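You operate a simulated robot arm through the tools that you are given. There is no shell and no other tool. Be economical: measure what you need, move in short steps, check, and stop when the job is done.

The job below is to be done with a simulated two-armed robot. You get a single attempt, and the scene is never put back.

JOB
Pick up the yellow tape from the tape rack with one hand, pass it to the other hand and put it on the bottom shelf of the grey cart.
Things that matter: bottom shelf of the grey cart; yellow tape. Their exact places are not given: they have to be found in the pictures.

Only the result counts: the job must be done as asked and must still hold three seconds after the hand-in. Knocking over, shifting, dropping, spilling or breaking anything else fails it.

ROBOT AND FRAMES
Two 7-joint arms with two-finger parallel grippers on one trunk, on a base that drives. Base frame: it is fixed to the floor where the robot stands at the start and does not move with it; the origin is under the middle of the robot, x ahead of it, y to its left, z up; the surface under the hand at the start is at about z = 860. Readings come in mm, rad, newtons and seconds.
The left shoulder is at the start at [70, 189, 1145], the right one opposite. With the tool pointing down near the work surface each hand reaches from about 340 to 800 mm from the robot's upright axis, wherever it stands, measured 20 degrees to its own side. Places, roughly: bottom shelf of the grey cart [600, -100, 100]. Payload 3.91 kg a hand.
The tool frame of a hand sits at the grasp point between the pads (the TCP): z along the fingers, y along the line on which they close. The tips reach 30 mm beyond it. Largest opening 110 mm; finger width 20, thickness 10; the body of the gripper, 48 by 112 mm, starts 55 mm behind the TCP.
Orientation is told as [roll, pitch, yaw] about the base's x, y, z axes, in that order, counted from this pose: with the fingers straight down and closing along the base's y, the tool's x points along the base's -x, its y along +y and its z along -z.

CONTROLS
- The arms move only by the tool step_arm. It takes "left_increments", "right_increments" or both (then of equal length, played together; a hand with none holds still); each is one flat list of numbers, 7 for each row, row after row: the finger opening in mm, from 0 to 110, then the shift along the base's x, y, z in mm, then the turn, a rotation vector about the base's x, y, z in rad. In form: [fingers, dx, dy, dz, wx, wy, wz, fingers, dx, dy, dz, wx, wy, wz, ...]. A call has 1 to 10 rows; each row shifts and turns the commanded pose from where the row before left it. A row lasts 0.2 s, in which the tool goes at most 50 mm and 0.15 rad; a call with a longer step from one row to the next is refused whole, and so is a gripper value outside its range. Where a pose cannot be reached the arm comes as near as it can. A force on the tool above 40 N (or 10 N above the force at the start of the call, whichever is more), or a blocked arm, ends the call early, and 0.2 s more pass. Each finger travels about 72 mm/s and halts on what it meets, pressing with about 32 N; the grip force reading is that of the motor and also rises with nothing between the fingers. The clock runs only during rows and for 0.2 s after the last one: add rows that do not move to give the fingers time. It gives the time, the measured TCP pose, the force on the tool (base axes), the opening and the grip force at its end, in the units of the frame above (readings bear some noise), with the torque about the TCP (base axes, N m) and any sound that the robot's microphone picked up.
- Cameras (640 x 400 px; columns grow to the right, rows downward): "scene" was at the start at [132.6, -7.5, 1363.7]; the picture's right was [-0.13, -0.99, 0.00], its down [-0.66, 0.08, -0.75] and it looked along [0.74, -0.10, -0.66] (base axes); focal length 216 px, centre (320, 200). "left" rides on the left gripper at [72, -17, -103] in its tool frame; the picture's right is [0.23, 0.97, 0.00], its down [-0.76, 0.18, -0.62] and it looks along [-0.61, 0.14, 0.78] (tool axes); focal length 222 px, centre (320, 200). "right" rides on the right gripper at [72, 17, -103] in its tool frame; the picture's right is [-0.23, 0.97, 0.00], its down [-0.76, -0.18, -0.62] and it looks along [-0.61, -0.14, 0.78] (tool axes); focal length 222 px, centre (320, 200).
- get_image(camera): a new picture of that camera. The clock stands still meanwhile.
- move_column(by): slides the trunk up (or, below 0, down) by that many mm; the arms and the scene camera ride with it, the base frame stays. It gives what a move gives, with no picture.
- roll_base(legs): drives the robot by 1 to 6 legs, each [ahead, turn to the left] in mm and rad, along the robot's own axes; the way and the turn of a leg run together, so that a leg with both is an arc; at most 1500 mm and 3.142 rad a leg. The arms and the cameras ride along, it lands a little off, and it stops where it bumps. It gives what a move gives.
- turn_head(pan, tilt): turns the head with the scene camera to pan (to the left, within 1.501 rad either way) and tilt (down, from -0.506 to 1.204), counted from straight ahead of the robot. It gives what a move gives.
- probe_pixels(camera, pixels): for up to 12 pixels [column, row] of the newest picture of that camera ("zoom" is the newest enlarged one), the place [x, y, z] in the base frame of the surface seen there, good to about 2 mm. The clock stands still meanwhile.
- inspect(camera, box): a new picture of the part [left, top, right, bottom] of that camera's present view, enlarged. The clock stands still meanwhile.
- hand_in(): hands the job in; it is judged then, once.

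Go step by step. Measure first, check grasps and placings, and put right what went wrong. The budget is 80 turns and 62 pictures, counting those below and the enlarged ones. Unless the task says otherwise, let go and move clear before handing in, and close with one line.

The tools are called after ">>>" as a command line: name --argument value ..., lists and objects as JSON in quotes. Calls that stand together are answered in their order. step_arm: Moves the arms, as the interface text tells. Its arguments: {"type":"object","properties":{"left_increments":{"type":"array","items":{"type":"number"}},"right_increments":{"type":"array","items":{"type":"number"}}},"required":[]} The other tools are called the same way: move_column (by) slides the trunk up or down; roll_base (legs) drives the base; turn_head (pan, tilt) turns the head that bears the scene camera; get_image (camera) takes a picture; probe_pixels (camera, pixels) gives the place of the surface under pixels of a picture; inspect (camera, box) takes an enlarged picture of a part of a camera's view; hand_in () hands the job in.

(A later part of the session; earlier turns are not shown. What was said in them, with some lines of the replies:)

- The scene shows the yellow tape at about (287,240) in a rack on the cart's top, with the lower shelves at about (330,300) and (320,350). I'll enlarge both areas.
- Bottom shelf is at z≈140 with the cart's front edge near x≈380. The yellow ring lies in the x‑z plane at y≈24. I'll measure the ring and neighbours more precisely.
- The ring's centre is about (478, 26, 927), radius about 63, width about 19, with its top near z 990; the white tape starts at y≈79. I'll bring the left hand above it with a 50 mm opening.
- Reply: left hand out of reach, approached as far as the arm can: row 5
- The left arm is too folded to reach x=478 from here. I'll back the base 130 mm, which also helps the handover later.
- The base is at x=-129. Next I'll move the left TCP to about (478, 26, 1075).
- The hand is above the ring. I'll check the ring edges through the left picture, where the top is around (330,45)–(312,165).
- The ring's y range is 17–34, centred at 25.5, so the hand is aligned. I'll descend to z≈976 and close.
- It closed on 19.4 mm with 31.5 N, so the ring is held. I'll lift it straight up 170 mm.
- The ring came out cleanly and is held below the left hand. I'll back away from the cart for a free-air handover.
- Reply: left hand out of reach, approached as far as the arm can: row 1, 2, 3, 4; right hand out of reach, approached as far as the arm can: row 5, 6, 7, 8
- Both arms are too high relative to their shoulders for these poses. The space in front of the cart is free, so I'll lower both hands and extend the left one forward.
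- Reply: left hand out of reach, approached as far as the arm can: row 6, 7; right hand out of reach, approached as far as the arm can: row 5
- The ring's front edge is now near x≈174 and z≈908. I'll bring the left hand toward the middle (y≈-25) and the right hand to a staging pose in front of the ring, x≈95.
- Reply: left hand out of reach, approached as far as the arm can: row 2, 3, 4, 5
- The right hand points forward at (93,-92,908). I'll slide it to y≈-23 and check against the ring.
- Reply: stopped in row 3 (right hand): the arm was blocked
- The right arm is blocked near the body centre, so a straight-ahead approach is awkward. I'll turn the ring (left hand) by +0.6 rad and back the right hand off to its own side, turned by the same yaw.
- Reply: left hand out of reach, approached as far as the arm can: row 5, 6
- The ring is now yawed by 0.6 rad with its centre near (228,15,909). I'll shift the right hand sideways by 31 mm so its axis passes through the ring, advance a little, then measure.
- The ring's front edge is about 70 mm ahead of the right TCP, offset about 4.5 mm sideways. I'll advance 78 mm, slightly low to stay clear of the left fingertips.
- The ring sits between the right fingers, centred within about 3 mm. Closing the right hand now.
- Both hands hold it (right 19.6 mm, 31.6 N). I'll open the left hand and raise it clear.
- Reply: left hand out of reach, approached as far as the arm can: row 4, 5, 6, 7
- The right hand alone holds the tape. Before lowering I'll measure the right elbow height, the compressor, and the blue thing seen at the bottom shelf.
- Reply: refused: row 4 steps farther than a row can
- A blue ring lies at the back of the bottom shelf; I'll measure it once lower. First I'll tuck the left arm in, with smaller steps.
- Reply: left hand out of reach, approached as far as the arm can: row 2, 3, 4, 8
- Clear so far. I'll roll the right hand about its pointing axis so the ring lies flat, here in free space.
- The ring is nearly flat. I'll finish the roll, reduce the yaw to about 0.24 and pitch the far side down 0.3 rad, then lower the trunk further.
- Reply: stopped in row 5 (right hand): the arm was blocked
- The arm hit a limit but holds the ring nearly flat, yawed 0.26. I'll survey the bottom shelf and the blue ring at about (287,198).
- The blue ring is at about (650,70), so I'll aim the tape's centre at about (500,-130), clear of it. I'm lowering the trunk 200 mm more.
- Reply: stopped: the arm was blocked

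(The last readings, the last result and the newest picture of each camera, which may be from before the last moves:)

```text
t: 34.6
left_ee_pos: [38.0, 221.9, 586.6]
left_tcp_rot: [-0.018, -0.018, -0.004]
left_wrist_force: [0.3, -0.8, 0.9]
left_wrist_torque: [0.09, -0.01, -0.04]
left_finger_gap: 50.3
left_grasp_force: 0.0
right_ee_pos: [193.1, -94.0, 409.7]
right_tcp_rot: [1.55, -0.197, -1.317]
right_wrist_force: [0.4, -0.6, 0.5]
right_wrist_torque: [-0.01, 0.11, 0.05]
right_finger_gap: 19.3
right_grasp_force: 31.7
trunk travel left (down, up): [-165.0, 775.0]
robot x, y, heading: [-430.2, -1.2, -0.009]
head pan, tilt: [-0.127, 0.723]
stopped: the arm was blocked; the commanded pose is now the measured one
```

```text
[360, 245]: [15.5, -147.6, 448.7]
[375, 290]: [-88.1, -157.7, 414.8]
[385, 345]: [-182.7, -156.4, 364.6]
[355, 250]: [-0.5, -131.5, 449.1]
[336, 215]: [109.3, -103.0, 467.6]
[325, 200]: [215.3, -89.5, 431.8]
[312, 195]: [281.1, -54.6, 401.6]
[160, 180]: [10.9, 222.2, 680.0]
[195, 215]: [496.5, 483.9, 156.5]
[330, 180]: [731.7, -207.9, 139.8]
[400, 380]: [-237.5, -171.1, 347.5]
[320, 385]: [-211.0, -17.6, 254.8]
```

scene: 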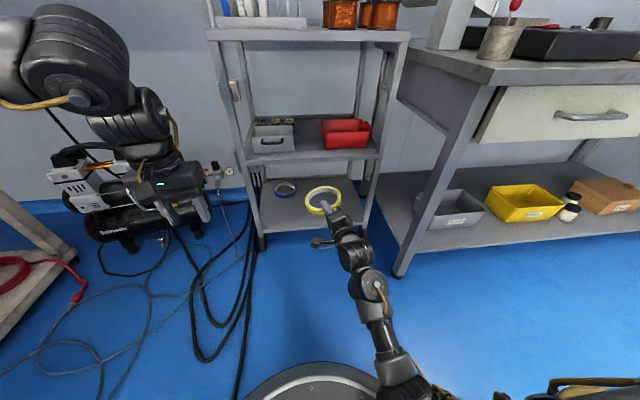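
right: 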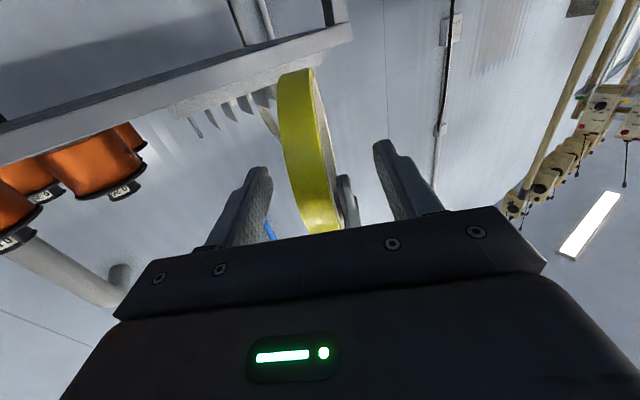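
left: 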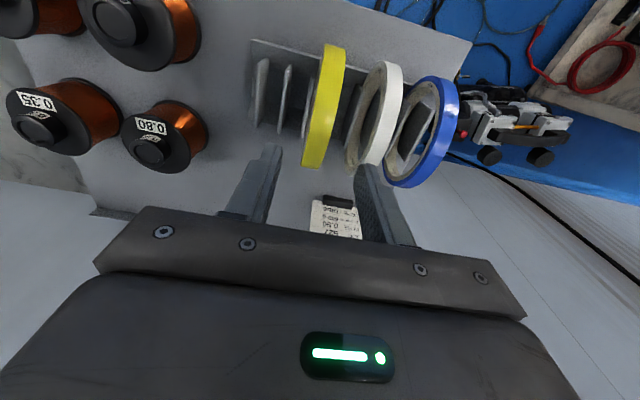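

The right elbow is resting on the robot's own base (top at z≈255), so this is low enough. I'll raise 50 mm, back off, and extend the right arm so the elbow lifts.

>>> move_column --by 50

>>> roll_base --legs '[[-170, 0]]'

>>> step_arm --right_increments '[0, 25, 0, 0, 0, 0, 0, 0, 25, 0, 0, 0, 0, 0, 0, 25, 0, -10, 0, 0, 0, 0, 25, 0, -20, 0, 0, 0, 0, 20, 0, -20, 0, 0, 0, 0, 0, 0, -30, 0, 0, 0, 0, 0, 0, -30, 0, 0, 0, 0, 0, 0, 0, 0, 0, 0]'

>>> get_image --camera "scene"

```text
t: 35.5
left_ee_pos: [42.6, 217.1, 618.5]
left_tcp_rot: [-0.001, -0.003, -0.001]
left_wrist_force: [0.7, 0.1, 0.3]
left_wrist_torque: [0.0, -0.01, 0.01]
left_finger_gap: 50.0
left_grasp_force: 0.1
right_ee_pos: [199.3, -99.7, 440.1]
right_tcp_rot: [1.545, -0.19, -1.316]
right_wrist_force: [0.2, -0.6, 0.0]
right_wrist_torque: [0.04, 0.01, 0.03]
right_finger_gap: 19.7
right_grasp_force: 32.4
trunk travel left (down, up): [-215.0, 725.0]
robot x, y, heading: [-430.8, -0.0, -0.0]
head pan, tilt: [-0.127, 0.723]
```

```text
t: 37.0
left_ee_pos: [-126.8, 217.3, 619.6]
left_tcp_rot: [-0.001, -0.002, 0.001]
left_wrist_force: [-0.9, 0.0, 0.0]
left_wrist_torque: [-0.01, 0.01, -0.01]
left_finger_gap: 50.1
left_grasp_force: 0.0
right_ee_pos: [27.9, -98.4, 441.3]
right_tcp_rot: [1.545, -0.186, -1.314]
right_wrist_force: [-0.1, 0.0, -0.3]
right_wrist_torque: [0.0, 0.03, 0.02]
right_finger_gap: 19.5
right_grasp_force: 31.9
trunk travel left (down, up): [-215.0, 725.0]
robot x, y, heading: [-601.4, -0.9, 0.001]
head pan, tilt: [-0.127, 0.723]
```

```text
t: 38.8
left_ee_pos: [-126.8, 217.5, 620.0]
left_tcp_rot: [-0.002, -0.003, -0.001]
left_wrist_force: [-0.5, -0.8, 0.5]
left_wrist_torque: [-0.01, 0.01, 0.03]
left_finger_gap: 50.0
left_grasp_force: 0.0
right_ee_pos: [147.4, -98.2, 330.8]
right_tcp_rot: [1.545, -0.186, -1.313]
right_wrist_force: [0.7, -0.1, 0.0]
right_wrist_torque: [0.02, 0.07, -0.02]
right_finger_gap: 19.6
right_grasp_force: 31.8
trunk travel left (down, up): [-215.0, 725.0]
robot x, y, heading: [-602.6, 1.6, -0.003]
head pan, tilt: [-0.127, 0.723]
```

```text
31 pictures are left
```

scene: 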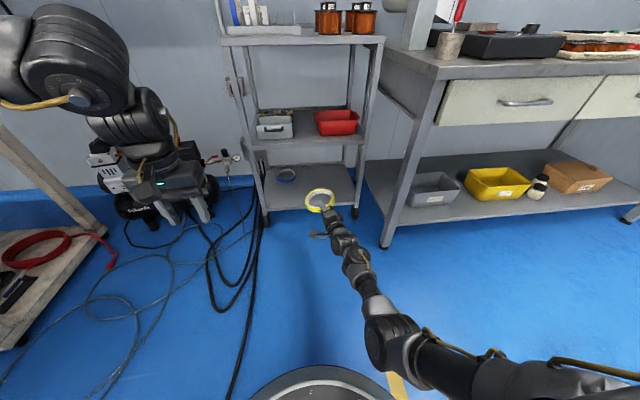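

The arm is extended and clear of the base. Now I'll pitch the ring's far edge down 0.25 rad and try to take out the remaining 0.19 rad roll.

>>> step_arm --right_increments '[0, 0, 0, 0, -0.021, 0.081, 0, 0, 0, 0, 0, -0.021, 0.081, 0, 0, 0, 0, 0, -0.021, 0.081, 0, 0, 0, 0, 0, 0.06, 0.015, 0, 0, 0, 0, 0, 0.06, 0.015, 0, 0, 0, 0, 0, 0.06, 0.015, 0, 0, 0, 0, 0, 0, 0, 0]'

>>> move_column --by -50

>>> inspect --camera "scene" --box '[240, 150, 420, 270]'

```text
t: 40.4
left_ee_pos: [-127.2, 217.2, 620.0]
left_tcp_rot: [-0.002, 0.001, -0.001]
left_wrist_force: [-0.4, 0.1, -0.5]
left_wrist_torque: [-0.01, -0.01, 0.0]
left_finger_gap: 50.0
left_grasp_force: 0.1
right_ee_pos: [150.3, -117.5, 326.3]
right_tcp_rot: [1.295, -0.017, -1.279]
right_wrist_force: [-0.2, -0.1, 0.5]
right_wrist_torque: [-0.03, 0.04, -0.01]
right_finger_gap: 19.3
right_grasp_force: 32.0
trunk travel left (down, up): [-215.0, 725.0]
robot x, y, heading: [-598.8, 4.5, 0.002]
head pan, tilt: [-0.127, 0.723]
```

```text
t: 41.3
left_ee_pos: [-127.3, 217.0, 569.9]
left_tcp_rot: [-0.002, -0.001, -0.002]
left_wrist_force: [-0.1, 0.9, -0.5]
left_wrist_torque: [0.02, -0.04, 0.02]
left_finger_gap: 50.0
left_grasp_force: 0.0
right_ee_pos: [151.7, -114.3, 280.4]
right_tcp_rot: [1.296, -0.014, -1.279]
right_wrist_force: [0.5, -0.3, -0.3]
right_wrist_torque: [-0.01, 0.06, 0.0]
right_finger_gap: 19.3
right_grasp_force: 32.0
trunk travel left (down, up): [-165.0, 775.0]
robot x, y, heading: [-598.2, 4.8, 0.002]
head pan, tilt: [-0.127, 0.723]
```

```text
3.33 times, centred on (330, 210) of scene
```

zoom: 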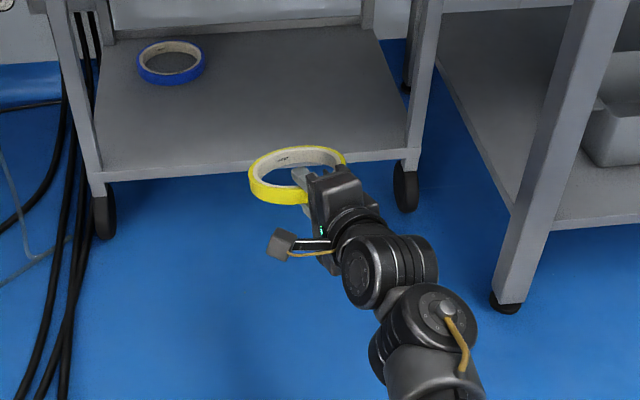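

The ring is level sideways, pitched 0.27 down, and its lowest point is about 100 mm above shelf level. I'll drive 300 mm ahead to bring it over the bottom shelf.

>>> roll_base --legs '[[200, 0], [100, 0]]'

>>> get_image --camera "scene"

>>> inspect --camera "scene" --box '[240, 180, 400, 300]'

```text
t: 43.6
left_ee_pos: [171.3, 217.7, 569.7]
left_tcp_rot: [-0.002, -0.003, -0.001]
left_wrist_force: [0.7, -0.4, 0.7]
left_wrist_torque: [-0.02, -0.02, 0.01]
left_finger_gap: 50.0
left_grasp_force: 0.1
right_ee_pos: [449.8, -114.1, 280.0]
right_tcp_rot: [1.297, -0.018, -1.279]
right_wrist_force: [-0.4, 0.9, 0.1]
right_wrist_torque: [-0.03, 0.04, -0.01]
right_finger_gap: 19.5
right_grasp_force: 31.9
trunk travel left (down, up): [-165.0, 775.0]
robot x, y, heading: [-303.2, 3.0, -0.002]
head pan, tilt: [-0.127, 0.723]
```

```text
29 pictures are left
```

scene: 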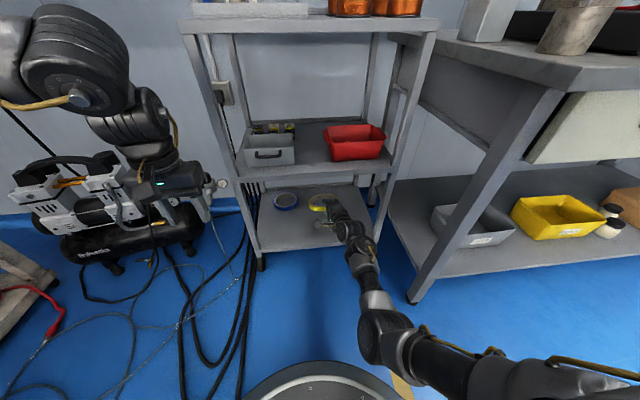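

```text
3.33 times, centred on (320, 240) of scene
```

zoom: 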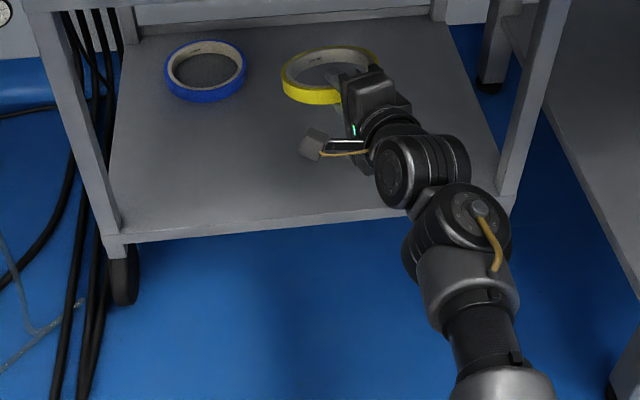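

The ring is over the shelf. I'll pitch another 0.1 rad for palm clearance and descend toward TCP z≈200.

>>> step_arm --right_increments '[0, 0, 0, -10, -0.015, 0.048, 0, 0, 0, 0, -15, -0.015, 0.048, 0, 0, 0, 0, -20, 0, 0, 0, 0, 0, 0, -20, 0, 0, 0, 0, 0, 0, -10, 0, 0, 0, 0, 0, 0, -5, 0, 0, 0, 0, 0, 0, 0, 0, 0, 0]'

>>> inspect --camera "scene" --box '[270, 170, 370, 240]'

>>> get_image --camera "right"

```text
t: 45.2
left_ee_pos: [171.7, 216.7, 569.6]
left_tcp_rot: [-0.001, -0.001, 0.0]
left_wrist_force: [0.2, 0.6, 0.1]
left_wrist_torque: [0.0, 0.02, -0.01]
left_finger_gap: 50.1
left_grasp_force: 0.1
right_ee_pos: [451.0, -114.7, 201.1]
right_tcp_rot: [1.197, -0.017, -1.276]
right_wrist_force: [-0.4, 0.1, 0.0]
right_wrist_torque: [0.02, 0.08, 0.03]
right_finger_gap: 19.2
right_grasp_force: 32.2
trunk travel left (down, up): [-165.0, 775.0]
robot x, y, heading: [-305.2, 2.2, -0.002]
head pan, tilt: [-0.127, 0.723]
```

```text
5.71 times, centred on (320, 205) of scene
```

zoom: 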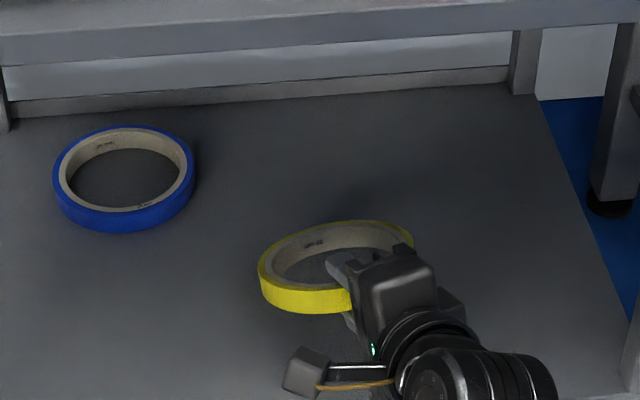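

```text
26 pictures are left
```

right: 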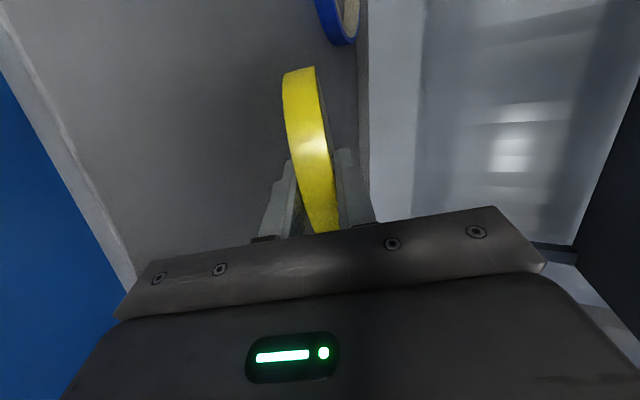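

No contact yet; the expected touch is around TCP z≈190. I'll creep down 12 mm.

>>> step_arm --right_increments '[0, 0, 0, -4, 0, 0, 0, 0, 0, 0, -3, 0, 0, 0, 0, 0, 0, -3, 0, 0, 0, 0, 0, 0, -2, 0, 0, 0, 0, 0, 0, 0, 0, 0, 0]'

>>> inspect --camera "scene" --box '[290, 185, 370, 235]'

>>> probe_pixels --camera "right" --pixels '[[285, 90], [300, 75], [312, 72], [288, 130], [300, 180], [325, 225], [270, 210], [320, 30]]'

```text
t: 46.4
left_ee_pos: [171.7, 216.6, 569.6]
left_tcp_rot: [-0.001, -0.001, -0.001]
left_wrist_force: [0.2, -0.5, 0.6]
left_wrist_torque: [-0.03, 0.02, -0.03]
left_finger_gap: 50.1
left_grasp_force: 0.0
right_ee_pos: [450.9, -114.9, 188.2]
right_tcp_rot: [1.199, -0.018, -1.275]
right_wrist_force: [-1.2, 0.6, 3.0]
right_wrist_torque: [0.08, -0.25, -0.02]
right_finger_gap: 19.6
right_grasp_force: 32.3
trunk travel left (down, up): [-165.0, 775.0]
robot x, y, heading: [-305.0, 3.2, 0.0]
head pan, tilt: [-0.127, 0.723]
```

```text
8.00 times, centred on (330, 210) of scene
```

zoom: 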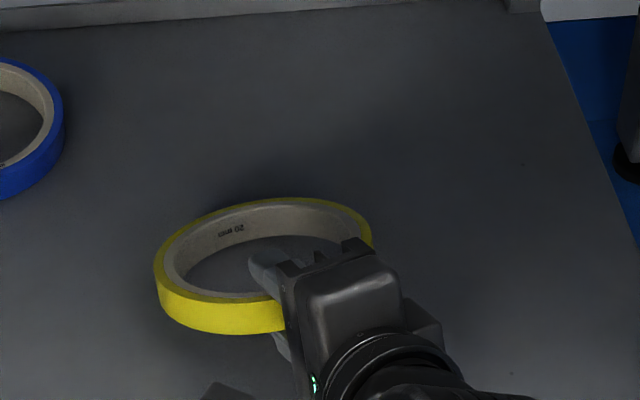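

```text
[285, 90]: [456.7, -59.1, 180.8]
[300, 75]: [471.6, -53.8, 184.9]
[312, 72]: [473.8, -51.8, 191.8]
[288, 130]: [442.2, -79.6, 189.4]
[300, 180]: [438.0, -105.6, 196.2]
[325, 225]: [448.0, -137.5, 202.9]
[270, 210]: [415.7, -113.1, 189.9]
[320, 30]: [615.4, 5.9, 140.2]
```

Contact with the shelf (3 N). I'll open moderately so the lower finger stays off the shelf.

>>> step_arm --right_increments '[28, 0, 0, 0, 0, 0, 0, 38, 0, 0, 0, 0, 0, 0, 38, 0, 0, 0, 0, 0, 0, 38, 0, 0, 0, 0, 0, 0]'

>>> inspect --camera "scene" --box '[290, 185, 370, 235]'

>>> get_image --camera "right"

```text
t: 47.4
left_ee_pos: [171.2, 217.1, 569.5]
left_tcp_rot: [-0.001, -0.003, -0.002]
left_wrist_force: [1.0, -0.6, 0.3]
left_wrist_torque: [0.03, 0.01, -0.03]
left_finger_gap: 50.0
left_grasp_force: 0.1
right_ee_pos: [449.9, -114.8, 187.6]
right_tcp_rot: [1.197, -0.017, -1.276]
right_wrist_force: [0.3, -0.3, -0.9]
right_wrist_torque: [0.01, 0.0, -0.05]
right_finger_gap: 38.3
right_grasp_force: 0.1
trunk travel left (down, up): [-165.0, 775.0]
robot x, y, heading: [-299.2, 3.4, -0.003]
head pan, tilt: [-0.127, 0.723]
```

```text
8.00 times, centred on (330, 210) of scene
```

zoom: 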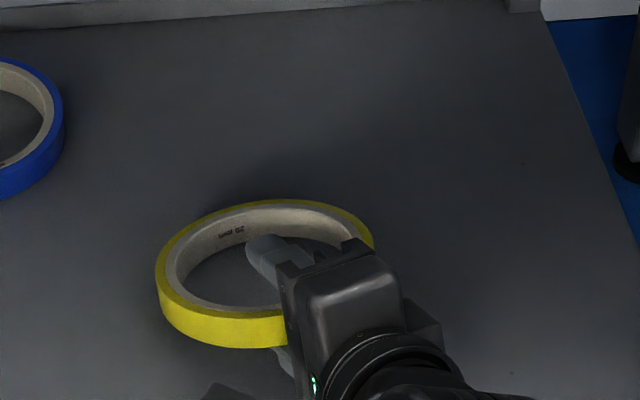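

```text
23 pictures are left
```

right: 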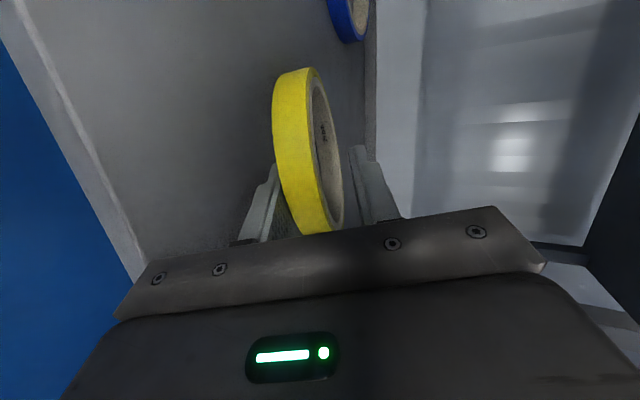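

The ring now rests on the lower finger with its far edge on the shelf. I'll withdraw quickly along the finger axis.

>>> step_arm --right_increments '[38, -42, -12, 16, 0, 0, 0, 38, -40, -11, 16, 0, 0, 0, 38, -30, -8, 12, 0, 0, 0, 38, 0, 0, 0, 0, 0, 0]'

>>> inspect --camera "scene" --box '[270, 175, 390, 265]'

```text
t: 48.5
left_ee_pos: [169.3, 221.9, 573.0]
left_tcp_rot: [-0.012, -0.009, -0.001]
left_wrist_force: [0.2, -0.3, 0.2]
left_wrist_torque: [-0.01, -0.02, -0.02]
left_finger_gap: 50.1
left_grasp_force: 0.0
right_ee_pos: [374.4, -211.6, 286.0]
right_tcp_rot: [1.253, -0.177, -1.306]
right_wrist_force: [0.5, -0.5, 0.3]
right_wrist_torque: [0.03, 0.03, -0.02]
right_finger_gap: 38.0
right_grasp_force: 0.1
trunk travel left (down, up): [-165.0, 775.0]
robot x, y, heading: [-301.1, 4.7, -0.002]
head pan, tilt: [-0.127, 0.723]
stopped in row 4 (right hand): the arm was blocked; the commanded pose is now the measured one
```

```text
4.44 times, centred on (330, 220) of scene
```

zoom: 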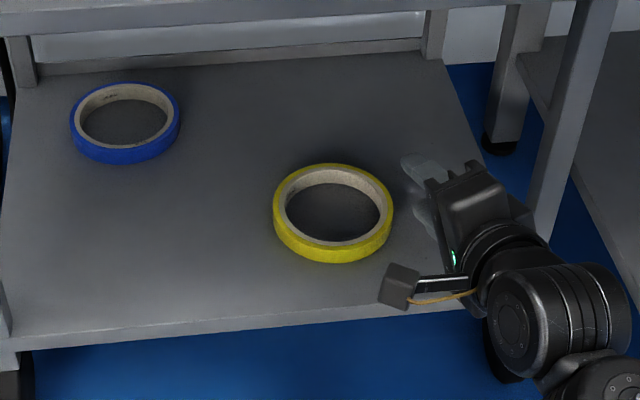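

The tape lies flat on the bottom shelf; the arm only met its own limit while retracting. I'll back the base straight out.

>>> roll_base --legs '[[-250, 0]]'

>>> get_image --camera "scene"

>>> inspect --camera "scene" --box '[230, 120, 390, 230]'

>>> probe_pixels --camera "zoom" --pixels '[[320, 200], [360, 230]]'

```text
t: 50.3
left_ee_pos: [-82.1, 221.4, 573.8]
left_tcp_rot: [-0.011, -0.009, 0.001]
left_wrist_force: [-0.2, 0.1, 0.1]
left_wrist_torque: [0.0, -0.03, 0.04]
left_finger_gap: 50.1
left_grasp_force: 0.1
right_ee_pos: [126.1, -212.0, 286.2]
right_tcp_rot: [1.255, -0.179, -1.309]
right_wrist_force: [-1.1, -0.4, 1.6]
right_wrist_torque: [-0.01, -0.01, -0.01]
right_finger_gap: 37.9
right_grasp_force: 0.0
trunk travel left (down, up): [-165.0, 775.0]
robot x, y, heading: [-551.9, 0.7, -0.003]
head pan, tilt: [-0.127, 0.723]
```

```text
21 pictures are left
```

scene: 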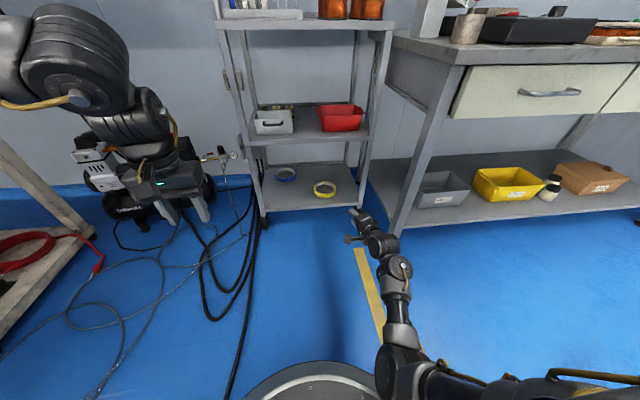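

```text
3.64 times, centred on (310, 175) of scene
```

zoom: 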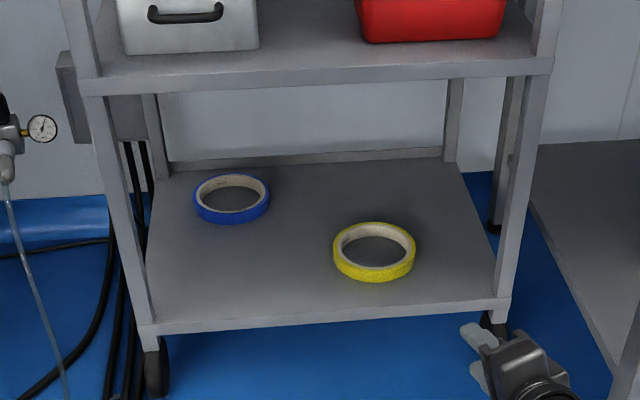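

```text
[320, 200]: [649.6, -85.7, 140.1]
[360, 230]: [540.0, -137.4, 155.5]
```

The yellow tape lies flat on the bottom shelf (around zoom pixel (374,252)), both hands are clear, and nothing else has moved. Handing in.

>>> hand_in

```text
The job is handed in.
```

The yellow tape was lifted from the rack with the left hand, passed to the right hand and laid flat on the bottom shelf of the grey cart. I've handed the job in, but no verdict has come back yet.
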